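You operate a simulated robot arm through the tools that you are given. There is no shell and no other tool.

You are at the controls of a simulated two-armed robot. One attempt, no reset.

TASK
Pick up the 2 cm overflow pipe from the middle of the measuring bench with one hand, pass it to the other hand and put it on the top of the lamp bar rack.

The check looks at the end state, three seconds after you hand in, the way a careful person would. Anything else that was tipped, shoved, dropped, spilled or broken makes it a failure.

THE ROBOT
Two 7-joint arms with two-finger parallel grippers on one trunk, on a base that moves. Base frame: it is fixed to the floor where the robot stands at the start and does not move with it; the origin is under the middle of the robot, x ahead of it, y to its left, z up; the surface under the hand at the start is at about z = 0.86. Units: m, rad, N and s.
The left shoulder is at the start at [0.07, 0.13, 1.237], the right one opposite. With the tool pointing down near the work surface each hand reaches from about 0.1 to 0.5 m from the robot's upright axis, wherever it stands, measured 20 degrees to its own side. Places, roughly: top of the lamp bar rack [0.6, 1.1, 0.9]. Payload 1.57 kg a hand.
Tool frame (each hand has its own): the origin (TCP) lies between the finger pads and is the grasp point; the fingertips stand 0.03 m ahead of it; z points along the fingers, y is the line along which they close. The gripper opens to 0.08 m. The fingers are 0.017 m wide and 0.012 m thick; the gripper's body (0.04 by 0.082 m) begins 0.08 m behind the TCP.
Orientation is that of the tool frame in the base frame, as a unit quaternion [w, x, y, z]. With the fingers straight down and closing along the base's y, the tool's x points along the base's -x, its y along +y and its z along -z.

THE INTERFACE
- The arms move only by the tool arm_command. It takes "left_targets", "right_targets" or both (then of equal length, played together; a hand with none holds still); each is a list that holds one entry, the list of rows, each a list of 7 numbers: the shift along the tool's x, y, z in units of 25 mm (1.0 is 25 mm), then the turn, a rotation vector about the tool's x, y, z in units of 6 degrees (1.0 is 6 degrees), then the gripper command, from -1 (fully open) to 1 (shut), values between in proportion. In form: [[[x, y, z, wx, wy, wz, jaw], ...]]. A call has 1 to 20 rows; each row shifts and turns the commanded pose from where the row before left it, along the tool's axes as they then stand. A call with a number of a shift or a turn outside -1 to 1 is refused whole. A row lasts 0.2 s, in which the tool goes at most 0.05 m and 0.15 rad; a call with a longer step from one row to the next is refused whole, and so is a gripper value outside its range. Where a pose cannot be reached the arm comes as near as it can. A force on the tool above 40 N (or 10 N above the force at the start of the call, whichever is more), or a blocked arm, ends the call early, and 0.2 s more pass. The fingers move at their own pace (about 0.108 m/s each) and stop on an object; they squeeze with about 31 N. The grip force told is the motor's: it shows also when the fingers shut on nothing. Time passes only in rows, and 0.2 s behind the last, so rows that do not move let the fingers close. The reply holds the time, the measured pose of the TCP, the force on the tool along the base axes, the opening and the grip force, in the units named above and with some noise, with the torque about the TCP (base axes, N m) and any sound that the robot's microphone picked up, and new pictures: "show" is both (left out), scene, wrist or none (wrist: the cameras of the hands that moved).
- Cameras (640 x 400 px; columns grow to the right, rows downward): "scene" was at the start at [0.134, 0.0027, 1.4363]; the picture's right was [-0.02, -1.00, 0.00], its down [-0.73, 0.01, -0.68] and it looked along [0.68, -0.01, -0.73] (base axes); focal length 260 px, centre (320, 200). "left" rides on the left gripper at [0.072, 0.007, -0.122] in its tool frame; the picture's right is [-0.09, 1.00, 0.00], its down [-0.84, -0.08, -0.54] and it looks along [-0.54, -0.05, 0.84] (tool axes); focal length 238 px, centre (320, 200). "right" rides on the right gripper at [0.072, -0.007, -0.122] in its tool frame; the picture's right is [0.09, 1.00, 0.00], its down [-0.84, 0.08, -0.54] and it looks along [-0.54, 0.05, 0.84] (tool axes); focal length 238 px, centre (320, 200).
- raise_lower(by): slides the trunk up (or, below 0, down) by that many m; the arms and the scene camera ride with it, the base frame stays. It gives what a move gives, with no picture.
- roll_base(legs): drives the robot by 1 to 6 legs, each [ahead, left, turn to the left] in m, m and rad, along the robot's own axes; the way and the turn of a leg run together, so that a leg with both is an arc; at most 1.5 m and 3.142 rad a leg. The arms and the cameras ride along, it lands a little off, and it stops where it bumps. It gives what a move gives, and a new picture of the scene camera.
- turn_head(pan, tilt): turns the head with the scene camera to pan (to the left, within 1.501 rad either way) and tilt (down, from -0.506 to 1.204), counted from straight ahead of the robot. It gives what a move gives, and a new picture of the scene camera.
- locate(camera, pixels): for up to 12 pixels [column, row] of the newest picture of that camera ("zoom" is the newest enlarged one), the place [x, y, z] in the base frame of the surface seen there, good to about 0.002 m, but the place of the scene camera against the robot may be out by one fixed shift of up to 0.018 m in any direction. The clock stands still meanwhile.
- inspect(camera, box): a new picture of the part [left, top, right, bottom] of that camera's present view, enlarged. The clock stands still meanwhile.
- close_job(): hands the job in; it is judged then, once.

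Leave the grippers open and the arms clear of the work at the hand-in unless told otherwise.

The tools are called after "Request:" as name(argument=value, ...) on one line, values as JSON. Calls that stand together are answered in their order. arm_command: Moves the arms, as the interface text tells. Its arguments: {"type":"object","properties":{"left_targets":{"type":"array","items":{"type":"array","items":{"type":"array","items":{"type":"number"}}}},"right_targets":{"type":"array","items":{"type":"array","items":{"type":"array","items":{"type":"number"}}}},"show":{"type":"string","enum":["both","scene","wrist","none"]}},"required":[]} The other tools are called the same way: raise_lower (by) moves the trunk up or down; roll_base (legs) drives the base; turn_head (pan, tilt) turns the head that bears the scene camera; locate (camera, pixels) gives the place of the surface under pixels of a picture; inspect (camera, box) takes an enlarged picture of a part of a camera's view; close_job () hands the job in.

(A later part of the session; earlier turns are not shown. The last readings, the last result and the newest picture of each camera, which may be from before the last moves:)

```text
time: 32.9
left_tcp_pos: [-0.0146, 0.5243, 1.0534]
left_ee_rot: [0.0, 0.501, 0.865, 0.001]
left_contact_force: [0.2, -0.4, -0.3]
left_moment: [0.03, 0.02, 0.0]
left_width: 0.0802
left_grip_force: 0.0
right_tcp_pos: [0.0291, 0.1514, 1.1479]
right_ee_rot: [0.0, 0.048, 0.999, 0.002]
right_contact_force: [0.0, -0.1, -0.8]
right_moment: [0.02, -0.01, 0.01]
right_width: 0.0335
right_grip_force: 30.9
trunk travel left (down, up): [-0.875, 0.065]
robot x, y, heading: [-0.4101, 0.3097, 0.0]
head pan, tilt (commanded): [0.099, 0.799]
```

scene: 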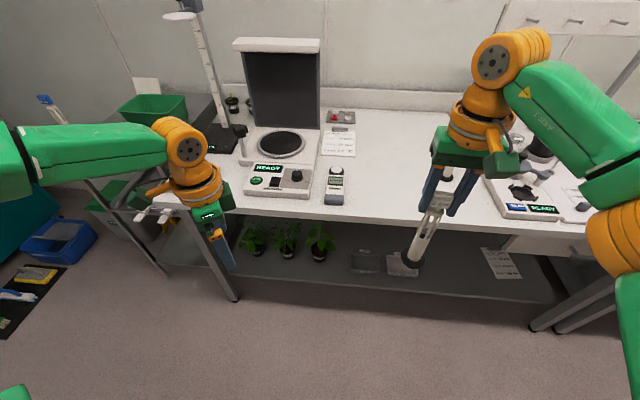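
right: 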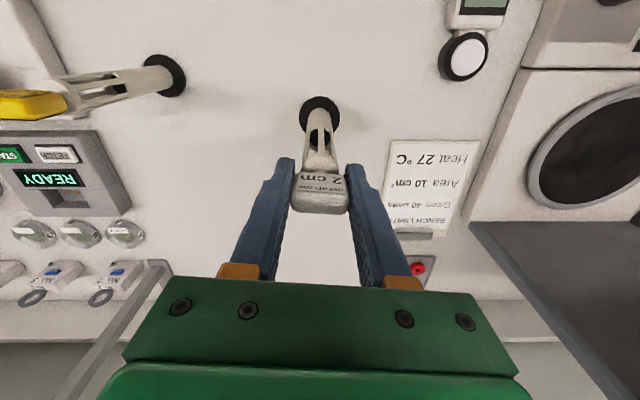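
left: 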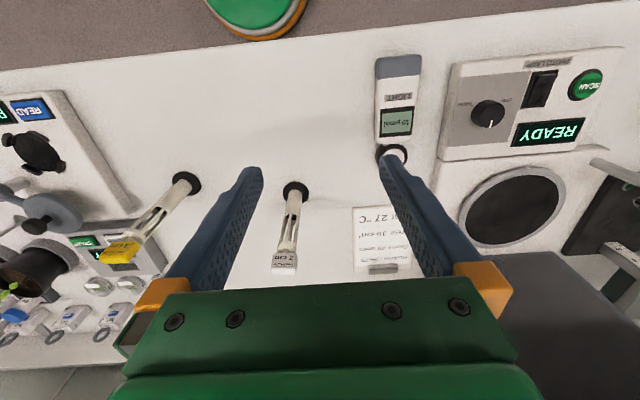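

The yaw is right (left tool y ≈ (0.87, 0.5, 0)). Now I'll tilt the left hand by 54° about its y (wy negative), so the fingers point right-forward and down.

Request:
arm_command(left_targets=[[[0, 0, 0, 0, -1, 0, -1], [0, 0, 0, 0, -1, 0, -1], [0, 0, 0, 0, -1, 0, -1], [0, 0, 0, 0, -1, 0, -1], [0, 0, 0, 0, -1, 0, -1], [0, 0, 0, 0, -1, 0, -1], [0, 0, 0, 0, -1, 0, -1], [0, 0, 0, 0, -1, 0, -1], [0, 0, 0, 0, -1, 0, -1], [0, 0, 0, 0, 0, 0, -1]]], show="both")

```text
time: 35.1
left_tcp_pos: [-0.0135, 0.5244, 1.0532]
left_ee_rot: [0.393, 0.447, 0.77, -0.228]
left_contact_force: [-0.9, 0.3, 1.7]
left_moment: [0.0, -0.02, -0.01]
left_width: 0.0799
left_grip_force: 0.1
right_tcp_pos: [0.03, 0.1521, 1.1488]
right_ee_rot: [0.001, 0.048, 0.999, 0.001]
right_contact_force: [-0.4, -0.3, -1.4]
right_moment: [0.04, 0.0, 0.01]
right_width: 0.0337
right_grip_force: 31.1
trunk travel left (down, up): [-0.875, 0.065]
robot x, y, heading: [-0.4127, 0.3096, -0.002]
head pan, tilt (commanded): [0.099, 0.799]
```

scene: 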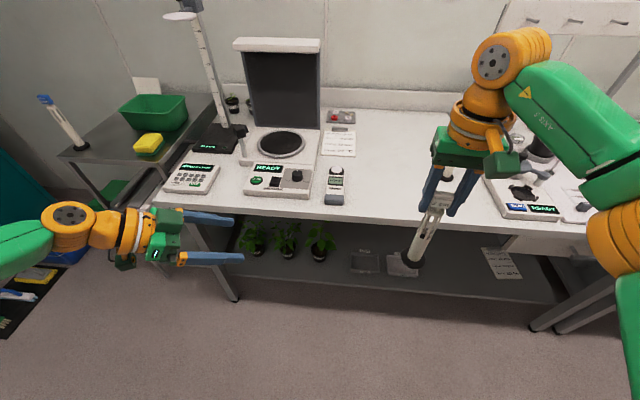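
left: 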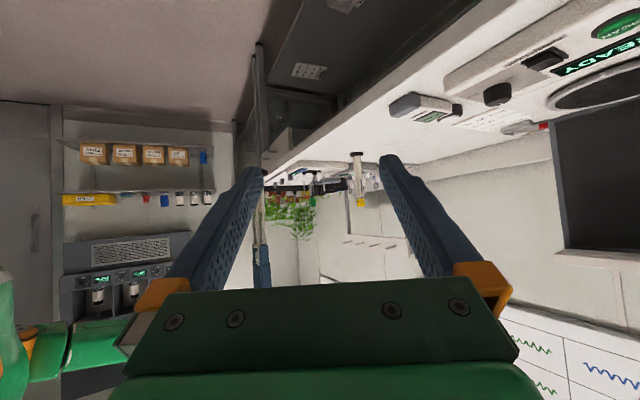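

The left hand points along (0.40, −0.70, −0.59) as planned. Next the right hand brings the pipe to the middle, to about [0.039, 0.29, 1.06], some 0.2 m from the left fingers.

Request:
arm_command(right_targets=[[[0.027, 0.79, 0.51, 0, 0, 0, 1], [0.027, 0.79, 0.51, 0, 0, 0, 1], [0.027, 0.79, 0.51, 0, 0, 0, 1], [0.027, 0.79, 0.51, 0, 0, 0, 1], [0.027, 0.79, 0.51, 0, 0, 0, 1], [0.027, 0.79, 0.51, 0, 0, 0, 1], [0.027, 0.79, 0.51, 0, 0, 0, 1], [0, 0, 0, 0, 0, 0, 1], [0, 0, 0, 0, 0, 0, 1]]], show="both")

```text
time: 37.1
left_tcp_pos: [-0.0138, 0.5245, 1.054]
left_ee_rot: [0.393, 0.447, 0.771, -0.227]
left_contact_force: [0.3, -0.3, 0.7]
left_moment: [0.0, -0.02, 0.03]
left_width: 0.0802
left_grip_force: 0.2
right_tcp_pos: [0.0386, 0.2912, 1.06]
right_ee_rot: [-0.001, 0.048, 0.999, 0.003]
right_contact_force: [0.4, 0.2, -1.1]
right_moment: [-0.01, 0.0, -0.01]
right_width: 0.0333
right_grip_force: 30.7
trunk travel left (down, up): [-0.875, 0.065]
robot x, y, heading: [-0.4113, 0.3095, 0.001]
head pan, tilt (commanded): [0.099, 0.799]
```

scene: 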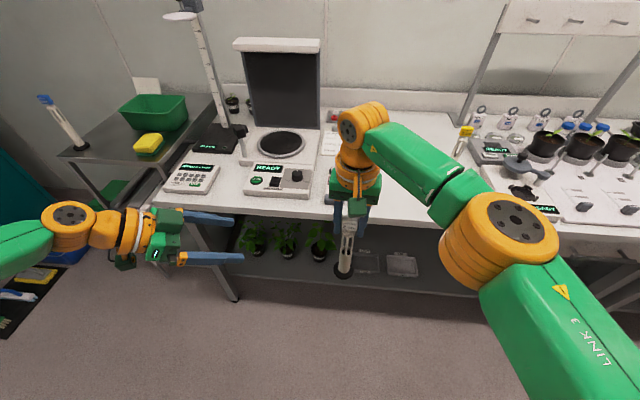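
right: 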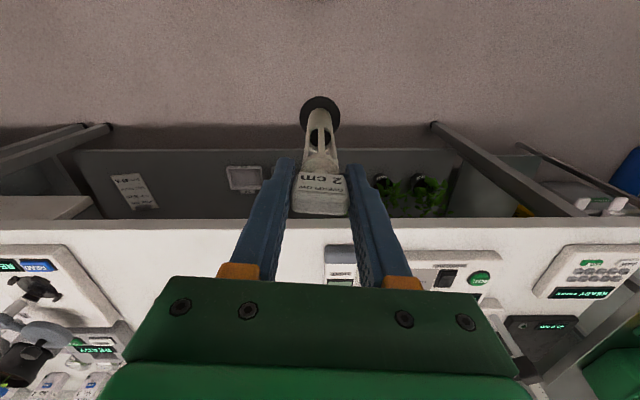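

The pipe hangs at the centre. I'll measure where its base and tube are now through the right camera.

Request:
inspect(camera="right", box=[280, 80, 370, 220])

```text
2.86 times, centred on (325, 150) of right
```

zoom: 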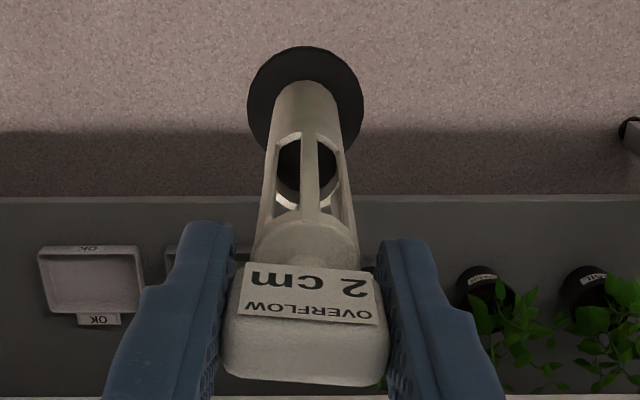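

Request:
locate(camera="zoom", pixels=[[305, 50], [252, 100], [361, 110], [308, 100], [308, 120], [276, 115], [338, 115], [308, 250], [305, 300], [305, 350], [310, 160]])

```text
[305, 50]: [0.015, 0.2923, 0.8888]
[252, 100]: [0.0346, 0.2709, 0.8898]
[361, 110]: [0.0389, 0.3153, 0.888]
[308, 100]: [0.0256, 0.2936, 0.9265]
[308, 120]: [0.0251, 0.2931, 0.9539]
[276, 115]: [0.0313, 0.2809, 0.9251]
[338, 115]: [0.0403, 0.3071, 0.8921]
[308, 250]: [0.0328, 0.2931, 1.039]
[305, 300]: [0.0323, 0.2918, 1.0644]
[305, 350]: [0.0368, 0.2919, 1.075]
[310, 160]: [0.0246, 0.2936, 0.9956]
```

The pipe axis is (0.038, 0.293) and vertical. The plain tube runs from z≈0.89 to 0.957, so the left grasp point is [0.038, 0.293, 0.930]. I'll bring the left hand to a point 0.12 m short of it along its pointing line.

Request:
arm_command(left_targets=[[[-0.189, -0.398, 0.78, 0, 0, 0, -1], [-0.189, -0.398, 0.78, 0, 0, 0, -1], [-0.189, -0.398, 0.78, 0, 0, 0, -1], [-0.189, -0.398, 0.78, 0, 0, 0, -1], [-0.189, -0.398, 0.78, 0, 0, 0, -1], [-0.189, -0.398, 0.78, 0, 0, 0, -1], [-0.189, -0.398, 0.78, 0, 0, 0, -1], [0, 0, 0, 0, 0, 0, -1], [0, 0, 0, 0, 0, 0, -1]]], show="both")

```text
time: 39.1
left_tcp_pos: [-0.0251, 0.42, 1.0155]
left_ee_rot: [0.385, 0.444, 0.782, -0.208]
left_contact_force: [0.0, 0.3, -0.8]
left_moment: [0.01, -0.03, -0.02]
left_width: 0.0803
left_grip_force: 0.1
left hand out of reach, approached as far as the arm can: row 4, 5, 6, 7
right_tcp_pos: [0.0385, 0.2908, 1.0603]
right_ee_rot: [0.0, 0.048, 0.999, 0.001]
right_contact_force: [0.8, 0.4, -1.6]
right_moment: [0.05, -0.01, 0.0]
right_width: 0.0334
right_grip_force: 31.0
trunk travel left (down, up): [-0.875, 0.065]
robot x, y, heading: [-0.41, 0.3079, -0.003]
head pan, tilt (commanded): [0.099, 0.799]
```

scene: 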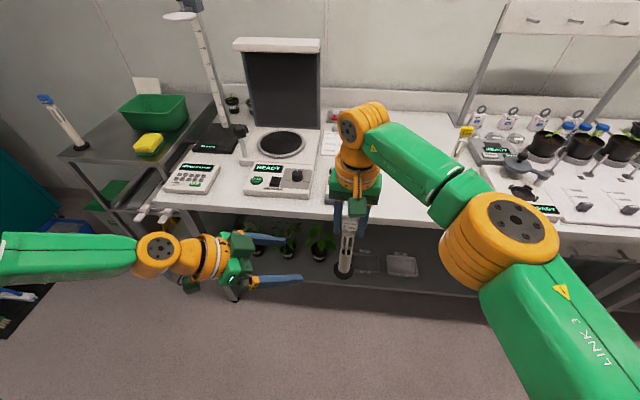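
left: 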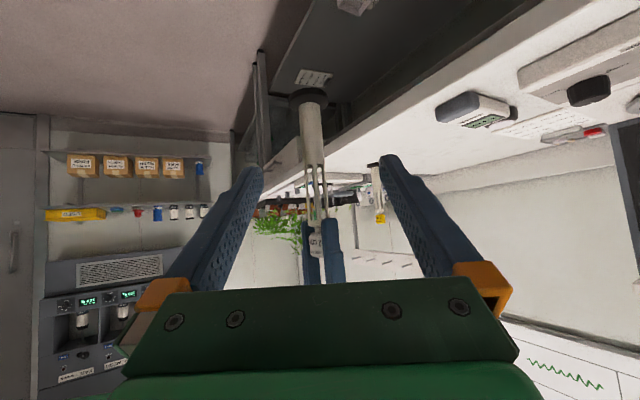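

The left arm hit its limit at [−0.025, 0.42, 1.016] (folded too tightly), with nothing touched. I'll do the handover lower and further left, where the left arm is less folded. First the left hand goes down and slightly left, clear of the pipe, and I correct its small turn error.

Request:
arm_command(left_targets=[[[0.704, 0.174, 0.302, 0, 0, 0, -1], [0.704, 0.174, 0.302, 0, 0, 0, -1], [0.704, 0.174, 0.302, 0, 0, 0, -1], [0.704, 0.174, 0.302, 0.15, -0.18, 0.015, -1], [0.704, 0.174, 0.302, 0.15, -0.18, 0.015, -1], [0, 0, 0, 0, 0, 0, -1], [0, 0, 0, 0, 0, 0, -1]]], show="both")

```text
time: 40.7
left_tcp_pos: [-0.0315, 0.4362, 0.9775]
left_ee_rot: [0.4, 0.45, 0.759, -0.247]
left_contact_force: [0.6, -0.5, -0.6]
left_moment: [0.0, 0.0, -0.03]
left_width: 0.0801
left_grip_force: 0.0
left hand out of reach, approached as far as the arm can: row 1, 2, 3, 4, 5
right_tcp_pos: [0.0384, 0.2922, 1.0598]
right_ee_rot: [0.0, 0.048, 0.999, 0.001]
right_contact_force: [0.0, 0.1, -1.1]
right_moment: [-0.02, 0.01, -0.04]
right_width: 0.0335
right_grip_force: 31.5
trunk travel left (down, up): [-0.875, 0.065]
robot x, y, heading: [-0.4132, 0.3083, -0.004]
head pan, tilt (commanded): [0.099, 0.799]
```

scene: 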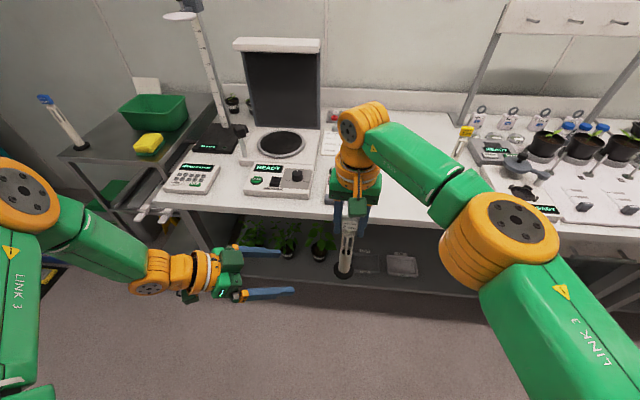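
left: 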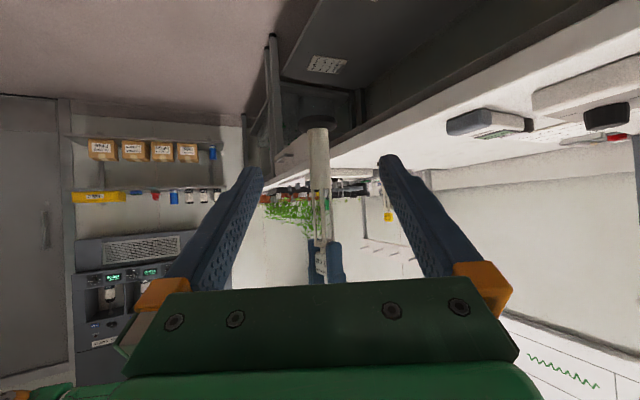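

It is a wrist limit, not distance. A steeper hand should do: fingers 36° off vertical at 45° yaw still clears the right fingers. I'll back the left hand off to the left and re-orient it so.

Request:
arm_command(left_targets=[[[0.16, 0.39, -0.784, 0, 0, 0, -1], [0.16, 0.39, -0.784, 0, 0, 0, -1], [0.16, 0.39, -0.784, 0, 0, 0, -1], [0.16, 0.39, -0.784, 0, 0, 0, -1], [0, 0, 0, 0, 1, 0, -1], [0, 0, 0, 0, 1, 0, -1], [0, 0, 0, 0, 1, 0, -1], [0, 0, 0, -0.49, 0, -0.67, -1], [0, 0, 0, -0.49, 0, -0.67, -1], [0, 0, 0, -0.49, 0, -0.67, -1], [0, 0, 0, 0, 0, 0, -1], [0, 0, 0, 0, 0, 0, -1]]], show="scene")

```text
time: 43.3
left_tcp_pos: [-0.0297, 0.5217, 1.0088]
left_ee_rot: [0.294, 0.371, 0.87, -0.138]
left_contact_force: [0.4, 0.1, 0.0]
left_moment: [0.01, 0.0, 0.01]
left_width: 0.08
left_grip_force: 0.1
right_tcp_pos: [0.0372, 0.292, 1.0594]
right_ee_rot: [0.0, 0.048, 0.999, 0.001]
right_contact_force: [-0.1, -1.0, -0.8]
right_moment: [0.02, -0.01, 0.0]
right_width: 0.0335
right_grip_force: 30.5
trunk travel left (down, up): [-0.875, 0.065]
robot x, y, heading: [-0.4089, 0.3109, 0.001]
head pan, tilt (commanded): [0.099, 0.799]
```

scene: 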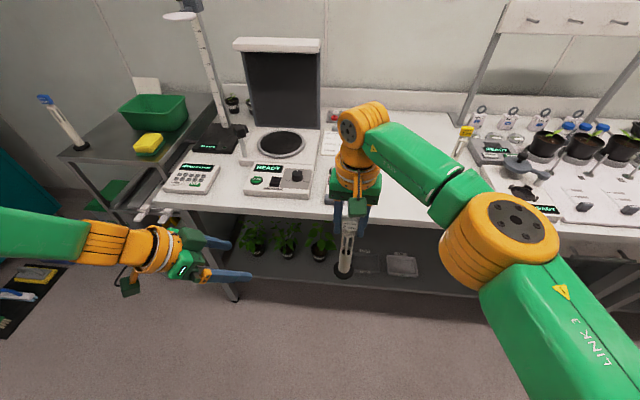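

Left hand now points along (0.41, −0.46, −0.79). I'll test that it can reach the new handover place (around [0.03, 0.39, 0.89]) while the pipe is still off to the side at y=0.29: first the pre-approach, then 90 mm along its pointing line.

Request:
arm_command(left_targets=[[[-0.346, -0.444, 0.583, 0, 0, 0, -1], [-0.346, -0.444, 0.583, 0, 0, 0, -1], [-0.346, -0.444, 0.583, 0, 0, 0, -1], [-0.346, -0.444, 0.583, 0, 0, 0, -1], [0, 0, 0.9, 0, 0, 0, -1], [0, 0, 0.9, 0, 0, 0, -1], [0, 0, 0.9, 0, 0, 0, -1], [0, 0, 0.9, 0, 0, 0, -1], [0, 0, 0, 0, 0, 0, -1], [0, 0, 0, 0, 0, 0, -1]]], show="scene")

```text
time: 45.5
left_tcp_pos: [-0.01, 0.4323, 0.9666]
left_ee_rot: [0.294, 0.373, 0.869, -0.139]
left_contact_force: [-0.5, -0.1, -0.9]
left_moment: [-0.04, -0.04, 0.03]
left_width: 0.0802
left_grip_force: 0.1
left hand out of reach, approached as far as the arm can: row 6, 7, 8
right_tcp_pos: [0.0387, 0.2911, 1.0603]
right_ee_rot: [0.0, 0.048, 0.999, 0.001]
right_contact_force: [0.2, 0.1, -1.2]
right_moment: [0.0, -0.01, -0.01]
right_width: 0.0334
right_grip_force: 30.7
trunk travel left (down, up): [-0.875, 0.065]
robot x, y, heading: [-0.41, 0.3084, -0.006]
head pan, tilt (commanded): [0.099, 0.799]
```

scene: 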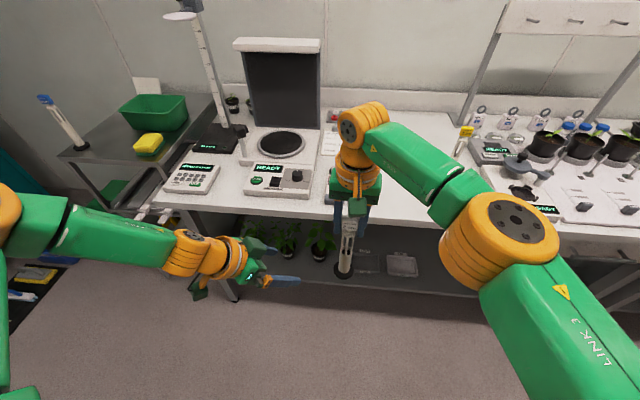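

The left arm stops again, at [−0.010, 0.432, 0.967]. Before choosing the meeting pose I'll find what this arm likes: I'll return the left hand to fingers-down, straight yaw, in place.

Request:
arm_command(left_targets=[[[0, 0.6, -0.6, 0, 0, 0, -1], [0, 0.6, -0.6, 0, 0, 0, -1], [0, 0, 0, 0, 0.9, 0, -1], [0, 0, 0, 0, 0.9, 0, -1], [0, 0, 0, 0, 0.9, 0, -1], [0, 0, 0, 0, 0.9, 0, -1], [0, 0, 0, 0, 0.9, 0, -1], [0, 0, 0, 0, 0.9, 0, -1], [0, 0, 0, 0, 0.9, 0, -1], [0, 0, 0, 0, 0, -1, -1], [0, 0, 0, 0, 0, -1, -1], [0, 0, 0, 0, 0, -1, -1], [0, 0, 0, 0, 0, -1, -1], [0, 0, 0, 0, 0, -1, -1], [0, 0, 0, 0, 0, -1, -1], [0, 0, 0, 0, 0, -1, -1], [0, 0, 0, 0, 0, -1, -1], [0, 0, 0, 0, 0, 0, -1]]], show="scene")

```text
time: 49.3
left_tcp_pos: [0.0157, 0.6399, 1.0081]
left_ee_rot: [-0.008, -0.01, 1.0, -0.01]
left_contact_force: [0.5, 0.3, 0.0]
left_moment: [-0.02, 0.0, -0.01]
left_width: 0.0798
left_grip_force: 0.0
left hand out of reach, approached as far as the arm can: row 4, 5, 7, 8, 9, 10, 11, 12, 13, 14, 15, 16, 17
right_tcp_pos: [0.0377, 0.2919, 1.0593]
right_ee_rot: [0.001, 0.047, 0.999, 0.002]
right_contact_force: [0.4, 0.0, -2.0]
right_moment: [-0.01, -0.07, -0.02]
right_width: 0.0335
right_grip_force: 30.8
trunk travel left (down, up): [-0.875, 0.065]
robot x, y, heading: [-0.4117, 0.314, 0.001]
head pan, tilt (commanded): [0.099, 0.799]
```

scene: 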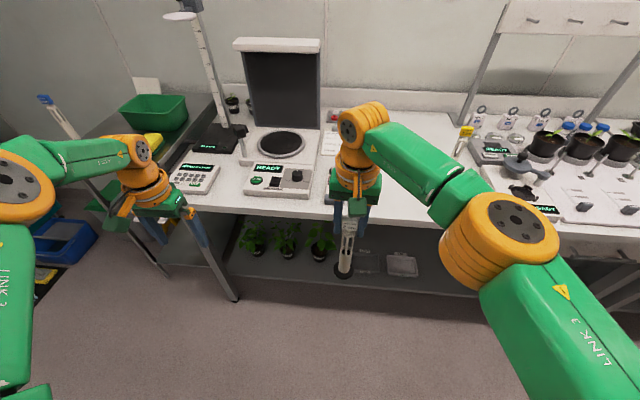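

The left hand is back to fingers-down but drifted to [0.016, 0.640, 1.008]. I'll bring it to a comfortable spot, about [−0.06, 0.51, 1.0], away from the pipe.

Request:
arm_command(left_targets=[[[0.52, -0.84, 0, 0, 0, 0, -1], [0.52, -0.84, 0, 0, 0, 0, -1], [0.52, -0.84, 0, 0, 0, 0, -1], [0.52, -0.84, 0, 0, 0, 0, -1], [0.52, -0.84, 0, 0, 0, 0, -1], [0.52, -0.84, 0, 0, 0, 0, -1], [0, 0, 0, 0, 0, 0, -1]]], show="scene")

```text
time: 50.9
left_tcp_pos: [-0.0648, 0.6385, 0.9978]
left_ee_rot: [-0.008, -0.01, 1.0, -0.012]
left_contact_force: [0.0, 0.0, 0.5]
left_moment: [0.0, 0.01, 0.02]
left_width: 0.08
left_grip_force: 0.1
left hand out of reach, approached as far as the arm can: row 1, 2, 3, 4, 5, 6
right_tcp_pos: [0.0388, 0.2923, 1.0605]
right_ee_rot: [0.0, 0.049, 0.999, 0.0]
right_contact_force: [0.5, 0.1, -0.5]
right_moment: [-0.01, 0.0, -0.02]
right_width: 0.0336
right_grip_force: 31.1
trunk travel left (down, up): [-0.875, 0.065]
robot x, y, heading: [-0.4134, 0.3094, 0.002]
head pan, tilt (commanded): [0.099, 0.799]
```

scene: 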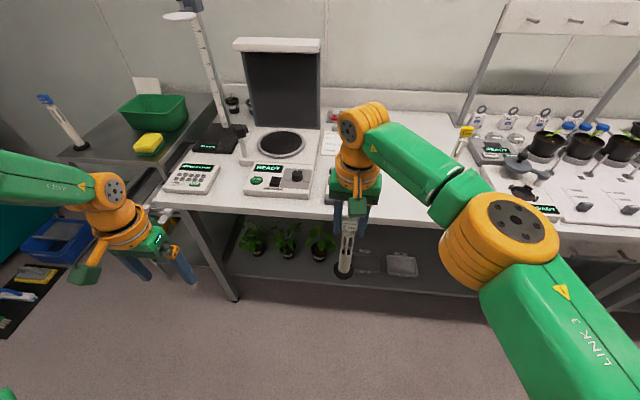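

It moved in x but not in y: the arm is caught in an awkward posture. I'll raise it to its starting height (z≈1.13) and then try moving right toward y≈0.52.

Request:
arm_command(left_targets=[[[0, 0, -0.9, 0, 0, 0, -1], [0, 0, -0.9, 0, 0, 0, -1], [0, 0, -0.9, 0, 0, 0, -1], [0, 0, -0.9, 0, 0, 0, -1], [0, 0, -0.9, 0, 0, 0, -1], [0, 0, -0.9, 0, 0, 0, -1], [0, -0.8, 0, 0, 0, 0, -1], [0, -0.8, 0, 0, 0, 0, -1], [0, -0.8, 0, 0, 0, 0, -1], [0, -0.8, 0, 0, 0, 0, -1], [0, -0.8, 0, 0, 0, 0, -1], [0, 0, 0, 0, 0, 0, -1]]], show="scene")

```text
time: 53.5
left_tcp_pos: [-0.0598, 0.6486, 1.1355]
left_ee_rot: [-0.008, -0.01, 1.0, -0.01]
left_contact_force: [0.1, 0.5, 0.1]
left_moment: [-0.06, 0.0, 0.01]
left_width: 0.08
left_grip_force: 0.1
left hand out of reach, approached as far as the arm can: row 2, 4, 7, 8, 9, 10, 11
right_tcp_pos: [0.0367, 0.2913, 1.0604]
right_ee_rot: [0.0, 0.048, 0.999, 0.001]
right_contact_force: [-0.1, 0.0, -1.5]
right_moment: [-0.02, 0.01, -0.01]
right_width: 0.0333
right_grip_force: 30.7
trunk travel left (down, up): [-0.875, 0.065]
robot x, y, heading: [-0.41, 0.309, -0.004]
head pan, tilt (commanded): [0.099, 0.799]
```

scene: 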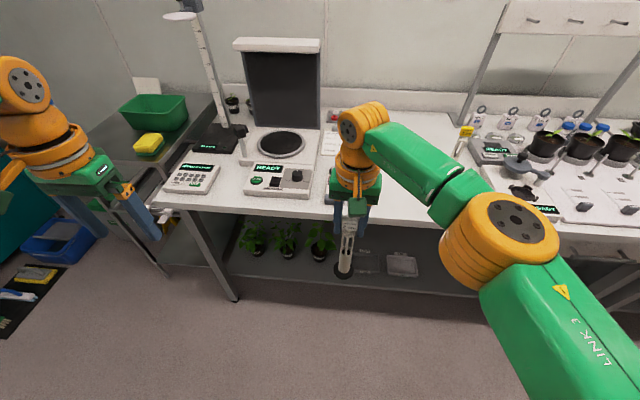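

Still blocked in y. I'll look at the left arm's posture by turning the head left.

Request:
turn_head(pan=1.0, tilt=0.4)

```text
time: 54.7
left_tcp_pos: [-0.0605, 0.6491, 1.1357]
left_ee_rot: [-0.008, -0.01, 1.0, -0.01]
left_contact_force: [0.0, 0.5, 1.5]
left_moment: [0.0, 0.0, 0.0]
left_width: 0.08
left_grip_force: 0.1
right_tcp_pos: [0.0384, 0.2921, 1.0609]
right_ee_rot: [0.0, 0.048, 0.999, 0.001]
right_contact_force: [-0.4, 0.0, 0.1]
right_moment: [0.0, -0.03, -0.01]
right_width: 0.0337
right_grip_force: 30.9
trunk travel left (down, up): [-0.875, 0.065]
robot x, y, heading: [-0.4095, 0.3086, -0.001]
head pan, tilt (commanded): [1.0, 0.4]
```

scene: 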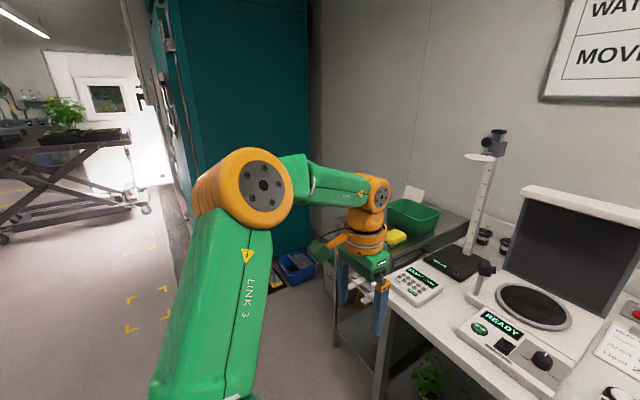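

The posture looks ordinary (elbow out left), so probably one roll joint is at its stop. I'll try turning the left hand about its own axis by +30° (which was free before) and then moving right 80 mm.

Request:
arm_command(left_targets=[[[0, 0, 0, 0, 0, 1, -1], [0, 0, 0, 0, 0, 1, -1], [0, 0, 0, 0, 0, 1, -1], [0, 0, 0, 0, 0, 1, -1], [0, 0, 0, 0, 0, 1, -1], [0, 0, 0, 0, 0, 0, -1]]], show="none")

```text
time: 56.1
left_tcp_pos: [-0.06, 0.6486, 1.1334]
left_ee_rot: [-0.005, 0.249, 0.968, -0.01]
left_contact_force: [0.1, -1.1, -0.1]
left_moment: [0.03, 0.05, -0.02]
left_width: 0.0801
left_grip_force: 0.0
right_tcp_pos: [0.0385, 0.2915, 1.0612]
right_ee_rot: [-0.001, 0.049, 0.999, 0.0]
right_contact_force: [0.3, -0.7, -1.0]
right_moment: [0.0, -0.01, 0.01]
right_width: 0.0334
right_grip_force: 31.2
trunk travel left (down, up): [-0.875, 0.065]
robot x, y, heading: [-0.4128, 0.3119, -0.004]
head pan, tilt (commanded): [1.0, 0.4]
```

The turn was accepted. Now 100 mm to the right.

Request:
arm_command(left_targets=[[[-0.386, -0.7, 0, 0, 0, 0, -1], [-0.386, -0.7, 0, 0, 0, 0, -1], [-0.386, -0.7, 0, 0, 0, 0, -1], [-0.386, -0.7, 0, 0, 0, 0, -1], [-0.386, -0.7, 0, 0, 0, 0, -1], [0, 0, 0, 0, 0, 0, -1]]], show="scene")

```text
time: 57.5
left_tcp_pos: [-0.0603, 0.5483, 1.1348]
left_ee_rot: [-0.005, 0.249, 0.969, -0.01]
left_contact_force: [0.5, 0.2, -0.1]
left_moment: [0.03, -0.03, 0.01]
left_width: 0.0799
left_grip_force: 0.1
right_tcp_pos: [0.0381, 0.2903, 1.0604]
right_ee_rot: [0.0, 0.048, 0.999, 0.0]
right_contact_force: [0.1, -0.6, -1.7]
right_moment: [0.0, 0.0, -0.04]
right_width: 0.0336
right_grip_force: 31.2
trunk travel left (down, up): [-0.875, 0.065]
robot x, y, heading: [-0.4119, 0.3103, 0.003]
head pan, tilt (commanded): [1.0, 0.4]
```

scene: 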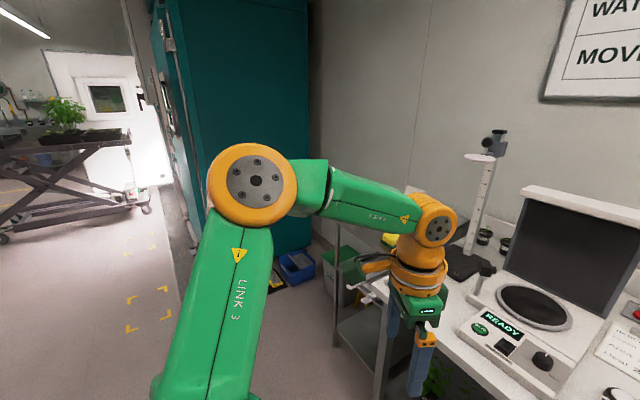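

Now it moves freely, so the tool-roll joint was at its stop; a larger yaw gives slack. I'll yaw on to about −90° (hand to point straight right) and then tilt 54°.

Request:
arm_command(left_targets=[[[0, 0, 0, 0, 0, 1, -1], [0, 0, 0, 0, 0, 1, -1], [0, 0, 0, 0, 0, 1, -1], [0, 0, 0, 0, 0, 1, -1], [0, 0, 0, 0, 0, 1, -1], [0, 0, 0, 0, 0, 1, -1], [0, 0, 0, 0, 0, 1, -1], [0, 0, 0, 0, 0, 1, -1], [0, 0, 0, 0, 0, 1, -1], [0, 0, 0, 0, 0, 1, -1], [0, 0, 0, 0, 0, 0, -1]]], show="none")

Request:
arm_command(left_targets=[[[0, 0, 0, 0, -1, 0, -1], [0, 0, 0, 0, -1, 0, -1], [0, 0, 0, 0, -1, 0, -1], [0, 0, 0, 0, -1, 0, -1], [0, 0, 0, 0, -1, 0, -1], [0, 0, 0, 0, -1, 0, -1], [0, 0, 0, 0, -1, 0, -1], [0, 0, 0, 0, -1, 0, -1], [0, 0, 0, 0, -1, 0, -1], [0, 0, 0, 0, 0, 0, -1]]], show="scene")

```text
time: 59.9
left_tcp_pos: [-0.0585, 0.5476, 1.1349]
left_ee_rot: [0.002, 0.7, 0.714, -0.012]
left_contact_force: [-0.2, 0.7, -0.2]
left_moment: [-0.03, 0.02, -0.04]
left_width: 0.0803
left_grip_force: 0.0
right_tcp_pos: [0.037, 0.2923, 1.0605]
right_ee_rot: [0.0, 0.048, 0.999, 0.001]
right_contact_force: [0.4, -0.3, -1.8]
right_moment: [-0.02, -0.01, -0.01]
right_width: 0.0335
right_grip_force: 31.0
trunk travel left (down, up): [-0.875, 0.065]
robot x, y, heading: [-0.411, 0.3063, 0.004]
head pan, tilt (commanded): [1.0, 0.4]
```

```text
time: 62.1
left_tcp_pos: [-0.0607, 0.5485, 1.1351]
left_ee_rot: [0.325, 0.618, 0.636, -0.328]
left_contact_force: [0.5, 0.8, 0.4]
left_moment: [-0.02, 0.01, -0.03]
left_width: 0.0801
left_grip_force: 0.0
right_tcp_pos: [0.0387, 0.2915, 1.0603]
right_ee_rot: [0.001, 0.048, 0.999, 0.002]
right_contact_force: [0.2, 0.5, -1.7]
right_moment: [0.0, -0.01, 0.0]
right_width: 0.0334
right_grip_force: 30.4
trunk travel left (down, up): [-0.875, 0.065]
robot x, y, heading: [-0.4109, 0.3049, 0.001]
head pan, tilt (commanded): [1.0, 0.4]
```

scene: 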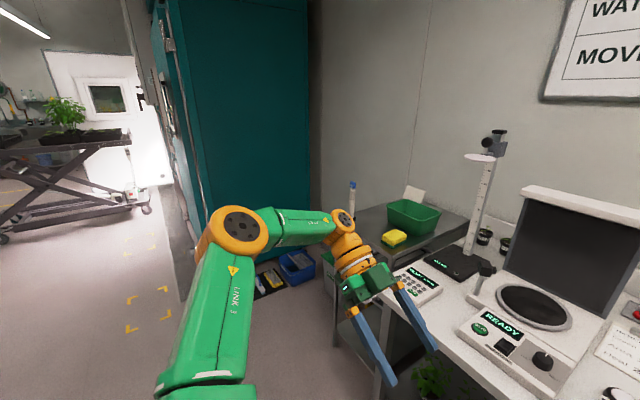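

The left hand now points straight right and down (0.01, −0.82, −0.57) with no limit hit. I'll bring it to a point 0.13 m short of the tube along that line, about [0.037, 0.40, 1.00].

Request:
arm_command(left_targets=[[[0.077, 0.386, 0.79, 0, 0, 0, -1], [0.077, 0.386, 0.79, 0, 0, 0, -1], [0.077, 0.386, 0.79, 0, 0, 0, -1], [0.077, 0.386, 0.79, 0, 0, 0, -1], [0.077, 0.386, 0.79, 0, 0, 0, -1], [0.077, 0.386, 0.79, 0, 0, 0, -1], [0.077, 0.386, 0.79, 0, 0, 0, -1], [0.077, 0.386, 0.79, 0, 0, 0, -1], [0.077, 0.386, 0.79, 0, 0, 0, -1], [0.077, 0.386, 0.79, 0, 0, 0, -1], [0, 0, 0, 0, 0, 0, -1]]], show="wrist")

Request:
turn_head(pan=0.2, tilt=0.8)

```text
time: 64.5
left_tcp_pos: [-0.0067, 0.406, 1.0409]
left_ee_rot: [0.325, 0.618, 0.637, -0.327]
left_contact_force: [-0.4, -1.1, 0.4]
left_moment: [0.0, 0.01, 0.01]
left_width: 0.08
left_grip_force: 0.1
left hand out of reach, approached as far as the arm can: row 7, 8, 9, 10
right_tcp_pos: [0.0385, 0.2918, 1.0604]
right_ee_rot: [0.001, 0.048, 0.999, 0.001]
right_contact_force: [-0.1, 0.4, -1.0]
right_moment: [0.01, 0.04, 0.02]
right_width: 0.0336
right_grip_force: 30.9
trunk travel left (down, up): [-0.875, 0.065]
robot x, y, heading: [-0.4099, 0.3102, -0.005]
head pan, tilt (commanded): [1.0, 0.4]
```

left: 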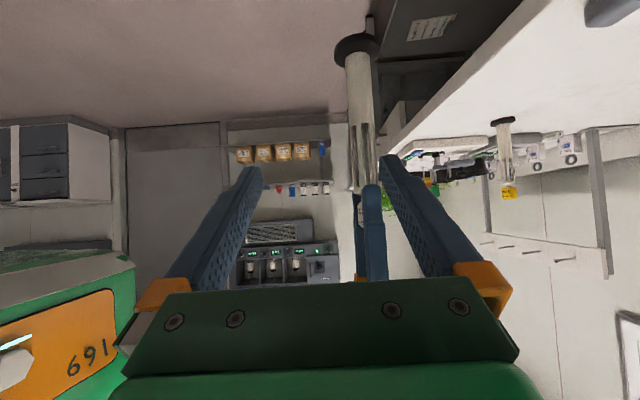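

```text
time: 65.6
left_tcp_pos: [-0.0056, 0.4037, 1.0415]
left_ee_rot: [0.325, 0.619, 0.636, -0.326]
left_contact_force: [0.1, 0.1, 0.3]
left_moment: [0.04, -0.04, 0.01]
left_width: 0.0801
left_grip_force: 0.1
right_tcp_pos: [0.038, 0.2917, 1.0605]
right_ee_rot: [0.0, 0.048, 0.999, 0.001]
right_contact_force: [-0.2, 0.8, -1.1]
right_moment: [-0.02, -0.01, 0.0]
right_width: 0.0334
right_grip_force: 30.7
trunk travel left (down, up): [-0.875, 0.065]
robot x, y, heading: [-0.4102, 0.3104, -0.005]
head pan, tilt (commanded): [0.201, 0.799]
```

scene: 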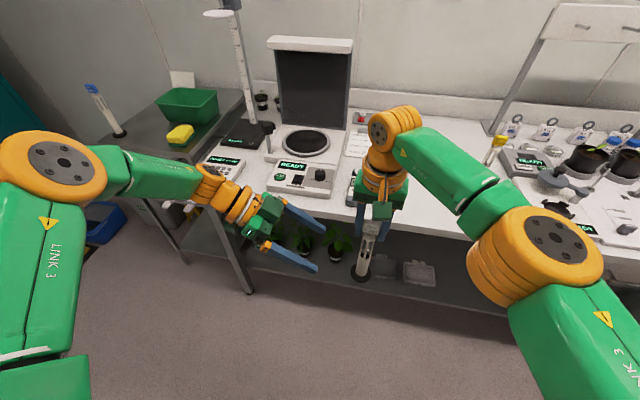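

It stopped about 60 mm short (at [−0.006, 0.405, 1.041]) with the right orientation. I'll probe which direction is free with small moves: 20 mm forward, then 20 mm down.

Request:
arm_command(left_targets=[[[0, 0.8, 0, 0, 0, 0, -1], [0, 0, 0, 0, 0, 0, -1]]], show="none")

Request:
arm_command(left_targets=[[[-0.458, 0, -0.656, 0, 0, 0, -1], [0, 0, 0, 0, 0, 0, -1]]], show="none")

Request:
arm_command(left_targets=[[[0.656, 0, 0.458, 0, 0, 0, -1], [0, 0, 0, 0, 0, 0, -1]]], show="none")

```text
time: 66.2
left_tcp_pos: [0.0012, 0.4066, 1.0502]
left_ee_rot: [0.324, 0.619, 0.636, -0.327]
left_contact_force: [0.6, -0.4, -0.2]
left_moment: [0.03, -0.01, -0.01]
left_width: 0.08
left_grip_force: 0.1
left hand out of reach, approached as far as the arm can: row 1
right_tcp_pos: [0.0381, 0.2925, 1.0597]
right_ee_rot: [0.0, 0.048, 0.999, 0.001]
right_contact_force: [0.9, -0.6, -2.1]
right_moment: [-0.03, -0.01, 0.02]
right_width: 0.0336
right_grip_force: 31.2
trunk travel left (down, up): [-0.875, 0.065]
robot x, y, heading: [-0.4095, 0.3113, -0.001]
head pan, tilt (commanded): [0.201, 0.799]
```

```text
time: 66.8
left_tcp_pos: [0.0024, 0.4133, 1.0686]
left_ee_rot: [0.324, 0.618, 0.636, -0.328]
left_contact_force: [-0.2, -0.1, -0.5]
left_moment: [0.01, 0.03, 0.03]
left_width: 0.0799
left_grip_force: 0.0
right_tcp_pos: [0.0368, 0.292, 1.06]
right_ee_rot: [0.0, 0.048, 0.999, 0.001]
right_contact_force: [0.7, -0.2, -1.1]
right_moment: [-0.01, -0.02, 0.01]
right_width: 0.0331
right_grip_force: 30.1
trunk travel left (down, up): [-0.875, 0.065]
robot x, y, heading: [-0.4134, 0.3109, -0.001]
head pan, tilt (commanded): [0.201, 0.799]
```

```text
time: 67.4
left_tcp_pos: [0.0006, 0.4137, 1.0486]
left_ee_rot: [0.325, 0.618, 0.636, -0.327]
left_contact_force: [0.0, 0.5, 0.4]
left_moment: [0.0, 0.02, -0.01]
left_width: 0.08
left_grip_force: 0.1
right_tcp_pos: [0.0395, 0.291, 1.0592]
right_ee_rot: [-0.001, 0.048, 0.999, 0.001]
right_contact_force: [-0.1, -0.4, -1.7]
right_moment: [-0.02, -0.02, 0.01]
right_width: 0.0335
right_grip_force: 30.7
trunk travel left (down, up): [-0.875, 0.065]
robot x, y, heading: [-0.4114, 0.3091, -0.006]
head pan, tilt (commanded): [0.201, 0.799]
```

The blocked direction is forward-and-down; closer to my body the left hand has room. So the meeting point should be nearer: pipe at about x −0.07. I'll draw the left hand back and inwards first, then bring the pipe back and up with the right hand.

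Request:
arm_command(left_targets=[[[0, 0, -1, 0, 0, 0, -1], [0, 0, -1, 0, 0, 0, -1], [0, -0.93, 0, 0, 0, 0, -1], [0, -0.93, 0, 0, 0, 0, -1], [0, -0.93, 0, 0, 0, 0, -1], [0, 0, 0, 0, 0, 0, -1]]], show="none")

Request:
arm_command(right_targets=[[[0.868, -0.084, -0.48, 0, 0, 0, 1], [0.868, -0.084, -0.48, 0, 0, 0, 1], [0.868, -0.084, -0.48, 0, 0, 0, 1], [0.868, -0.084, -0.48, 0, 0, 0, 1], [0.868, -0.084, -0.48, 0, 0, 0, 1], [0, 0, 0, 0, 0, 0, 1], [0, 0, 0, 0, 0, 0, 1]]], show="both")

```text
time: 68.8
left_tcp_pos: [-0.0696, 0.4538, 1.0776]
left_ee_rot: [0.324, 0.618, 0.636, -0.328]
left_contact_force: [-0.2, -0.4, 0.0]
left_moment: [0.02, 0.0, 0.03]
left_width: 0.0801
left_grip_force: 0.1
right_tcp_pos: [0.0383, 0.2925, 1.0599]
right_ee_rot: [0.0, 0.048, 0.999, 0.002]
right_contact_force: [0.4, -0.1, -0.8]
right_moment: [0.01, 0.0, -0.01]
right_width: 0.0334
right_grip_force: 31.1
trunk travel left (down, up): [-0.875, 0.065]
robot x, y, heading: [-0.4133, 0.311, -0.004]
head pan, tilt (commanded): [0.201, 0.799]
```

```text
time: 70.4
left_tcp_pos: [-0.0681, 0.4526, 1.0771]
left_ee_rot: [0.325, 0.618, 0.637, -0.328]
left_contact_force: [0.6, 0.4, 0.3]
left_moment: [0.01, 0.02, -0.01]
left_width: 0.0803
left_grip_force: 0.1
right_tcp_pos: [-0.07, 0.2917, 1.1208]
right_ee_rot: [0.0, 0.047, 0.999, 0.001]
right_contact_force: [-0.8, -0.7, -1.7]
right_moment: [-0.03, -0.02, 0.04]
right_width: 0.0334
right_grip_force: 30.9
trunk travel left (down, up): [-0.875, 0.065]
robot x, y, heading: [-0.4096, 0.3093, -0.004]
head pan, tilt (commanded): [0.201, 0.799]
```

scene: 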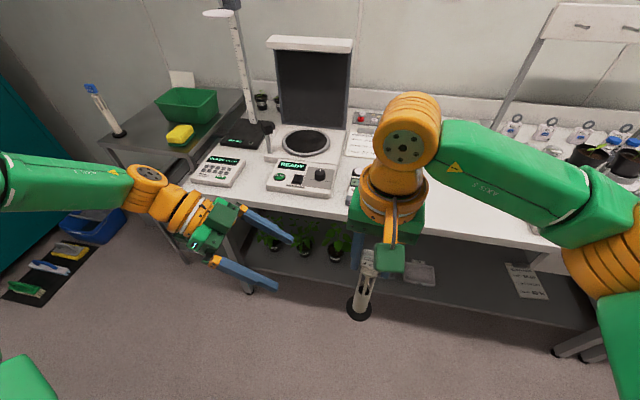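
right: 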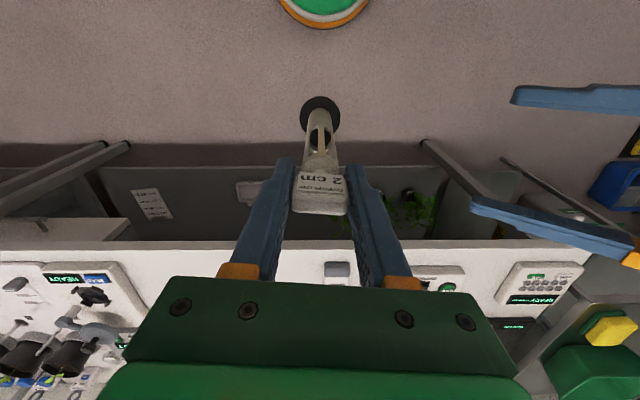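

The pipe is now at right TCP [−0.070, 0.292, 1.121]; left fingers wait on its left side. I'll re-measure the tube in the right camera before approaching.

Request:
inspect(camera="right", box=[280, 80, 370, 220])

Request:
locate(camera="zoom", pixels=[[305, 50], [252, 100], [361, 110], [308, 100], [308, 120], [276, 115], [305, 300], [310, 160], [336, 100], [280, 100]])

Request:
inspect(camera="left", box=[0, 0, 640, 400])

```text
2.86 times, centred on (325, 150) of right
```

zoom: 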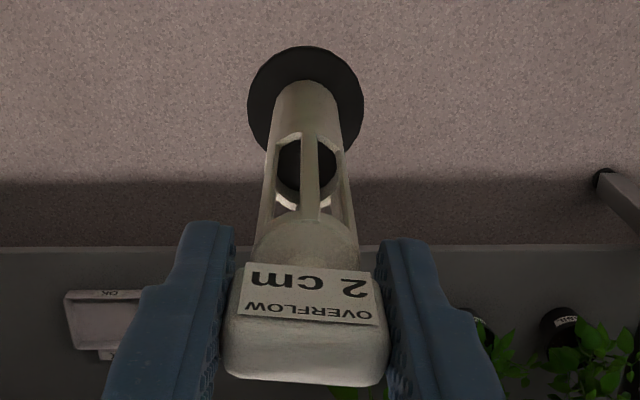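

```text
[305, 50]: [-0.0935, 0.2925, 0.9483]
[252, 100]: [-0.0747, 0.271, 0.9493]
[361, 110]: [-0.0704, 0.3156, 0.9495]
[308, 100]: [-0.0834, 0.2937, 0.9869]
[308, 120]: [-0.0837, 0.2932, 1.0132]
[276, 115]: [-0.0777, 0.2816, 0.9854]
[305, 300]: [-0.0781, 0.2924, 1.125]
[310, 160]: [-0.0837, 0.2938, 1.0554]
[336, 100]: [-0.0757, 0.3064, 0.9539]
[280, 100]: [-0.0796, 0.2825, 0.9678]
```

```text
1.00 times, centred on (320, 200) of left (not enlarged: the box is as wide or as high as the picture)
```

zoom: 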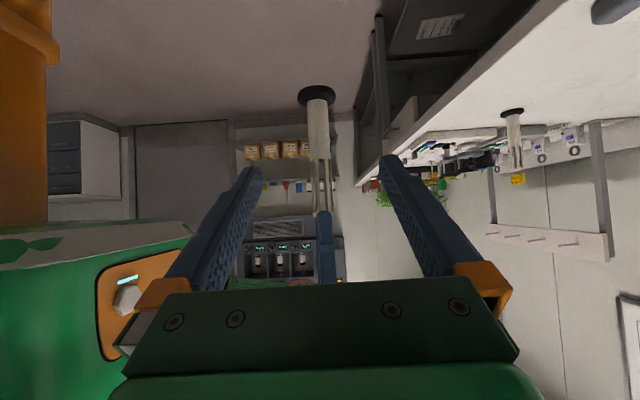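

Tube target: [−0.071, 0.2935, 0.990]. In the left camera the tube is centred at column 318. I'll advance the left hand 80 mm while shifting 20 mm up-line to aim at the plain part, then check.

Request:
arm_command(left_targets=[[[-0.2, -0.045, 0.8, 0, 0, 0, -1], [-0.2, -0.045, 0.8, 0, 0, 0, -1], [-0.2, -0.045, 0.8, 0, 0, 0, -1], [-0.2, -0.045, 0.8, 0, 0, 0, -1], [0, 0, 0, 0, 0, 0, -1], [0, 0, 0, 0, 0, 0, -1]]], show="both")

```text
time: 71.8
left_tcp_pos: [-0.0708, 0.3769, 1.0495]
left_ee_rot: [0.326, 0.617, 0.637, -0.327]
left_contact_force: [-0.4, 0.3, -0.8]
left_moment: [-0.03, -0.02, 0.02]
left_width: 0.0798
left_grip_force: 0.0
right_tcp_pos: [-0.073, 0.2913, 1.1204]
right_ee_rot: [0.0, 0.048, 0.999, 0.0]
right_contact_force: [0.2, 0.1, -0.3]
right_moment: [0.0, -0.01, 0.02]
right_width: 0.0335
right_grip_force: 30.9
trunk travel left (down, up): [-0.875, 0.065]
robot x, y, heading: [-0.4125, 0.3108, -0.005]
head pan, tilt (commanded): [0.201, 0.799]
```

scene: 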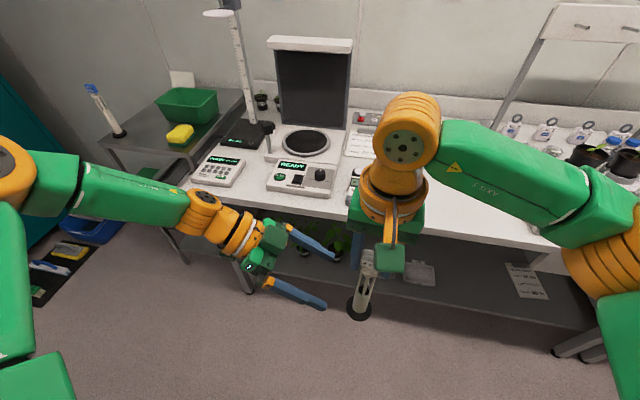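
left: 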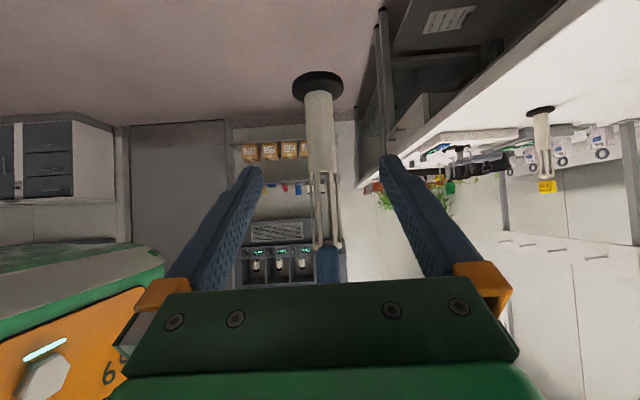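

On line: column 320 for the tube, no limits. I'll advance 70 mm along the pointing line and check again.

Request:
arm_command(left_targets=[[[0, 0, 0.7, 0, 0, 0, -1], [0, 0, 0.7, 0, 0, 0, -1], [0, 0, 0.7, 0, 0, 0, -1], [0, 0, 0.7, 0, 0, 0, -1], [0, 0, 0, 0, 0, 0, -1], [0, 0, 0, 0, 0, 0, -1]]], show="both")

```text
time: 73.2
left_tcp_pos: [-0.0762, 0.3264, 1.0214]
left_ee_rot: [0.325, 0.619, 0.636, -0.328]
left_contact_force: [0.4, -0.5, -1.1]
left_moment: [-0.01, 0.0, -0.02]
left_width: 0.0799
left_grip_force: 0.0
left hand out of reach, approached as far as the arm can: row 4
right_tcp_pos: [-0.0697, 0.2918, 1.1211]
right_ee_rot: [0.001, 0.048, 0.999, 0.001]
right_contact_force: [-0.8, 0.4, -0.4]
right_moment: [-0.02, -0.02, -0.05]
right_width: 0.0336
right_grip_force: 30.8
trunk travel left (down, up): [-0.875, 0.065]
robot x, y, heading: [-0.4135, 0.3127, -0.003]
head pan, tilt (commanded): [0.201, 0.799]
```

scene: 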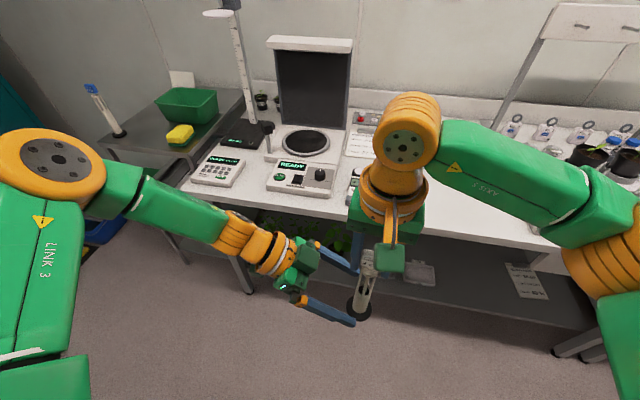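
left: 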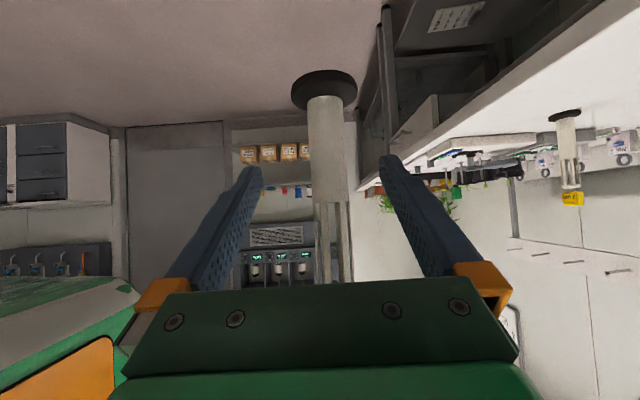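

The left arm stopped 45 mm short of the tube, with the tube nicely between its fingers' line. The right arm has room, so I'll bring the pipe into the left jaws: 33 mm left, 31 mm up, 5 mm back.

Request:
arm_command(right_targets=[[[0.11, 0.43, -0.413, 0, 0, 0, 1], [0.11, 0.43, -0.413, 0, 0, 0, 1], [0.11, 0.43, -0.413, 0, 0, 0, 1], [0, 0, 0, 0, 0, 0, 1], [0, 0, 0, 0, 0, 0, 1]]], show="both")

Request:
inspect(camera="left", box=[160, 40, 480, 280])

```text
time: 74.4
left_tcp_pos: [-0.0768, 0.326, 1.0202]
left_ee_rot: [0.325, 0.618, 0.637, -0.327]
left_contact_force: [0.5, 0.4, 0.5]
left_moment: [0.03, 0.02, -0.02]
left_width: 0.0799
left_grip_force: 0.0
right_tcp_pos: [-0.0769, 0.3246, 1.1503]
right_ee_rot: [0.001, 0.048, 0.999, 0.001]
right_contact_force: [0.4, 0.4, -1.2]
right_moment: [0.01, 0.02, -0.02]
right_width: 0.0333
right_grip_force: 31.0
trunk travel left (down, up): [-0.875, 0.065]
robot x, y, heading: [-0.4105, 0.3093, -0.001]
head pan, tilt (commanded): [0.201, 0.799]
```

scene: 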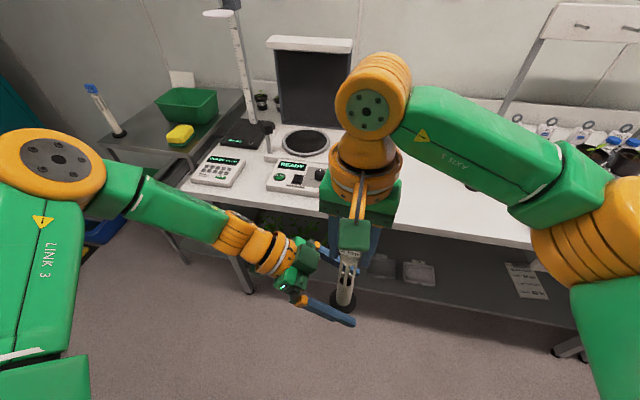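
right: 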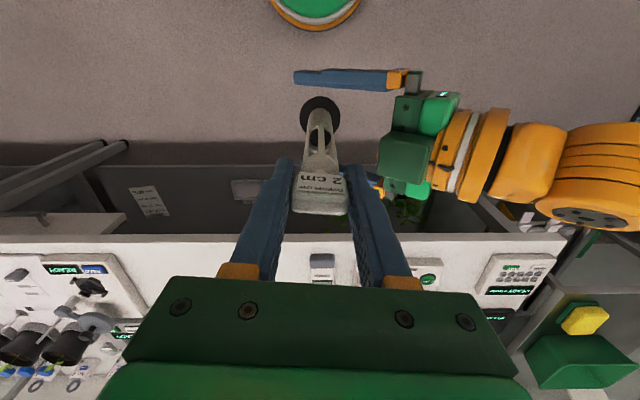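

```text
1.67 times, centred on (320, 160) of left
```

zoom: 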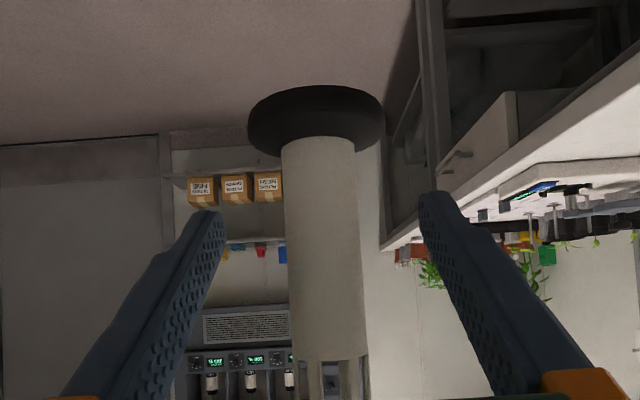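

The tube is centred between the left fingers, base disc beyond the tips. I'll measure tube points in this enlarged left view to confirm it is at the left grasp point.

Request:
locate(camera="zoom", pixels=[[322, 250], [290, 250], [355, 250], [325, 330], [318, 160], [316, 125], [252, 125], [382, 125], [330, 350]])

```text
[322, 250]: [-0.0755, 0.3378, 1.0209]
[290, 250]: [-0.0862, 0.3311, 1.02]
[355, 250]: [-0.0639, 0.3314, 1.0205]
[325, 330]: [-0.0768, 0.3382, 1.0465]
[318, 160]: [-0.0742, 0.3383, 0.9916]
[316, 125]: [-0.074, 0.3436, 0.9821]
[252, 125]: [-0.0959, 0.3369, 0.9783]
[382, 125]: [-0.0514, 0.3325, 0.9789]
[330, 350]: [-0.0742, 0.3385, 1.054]
```

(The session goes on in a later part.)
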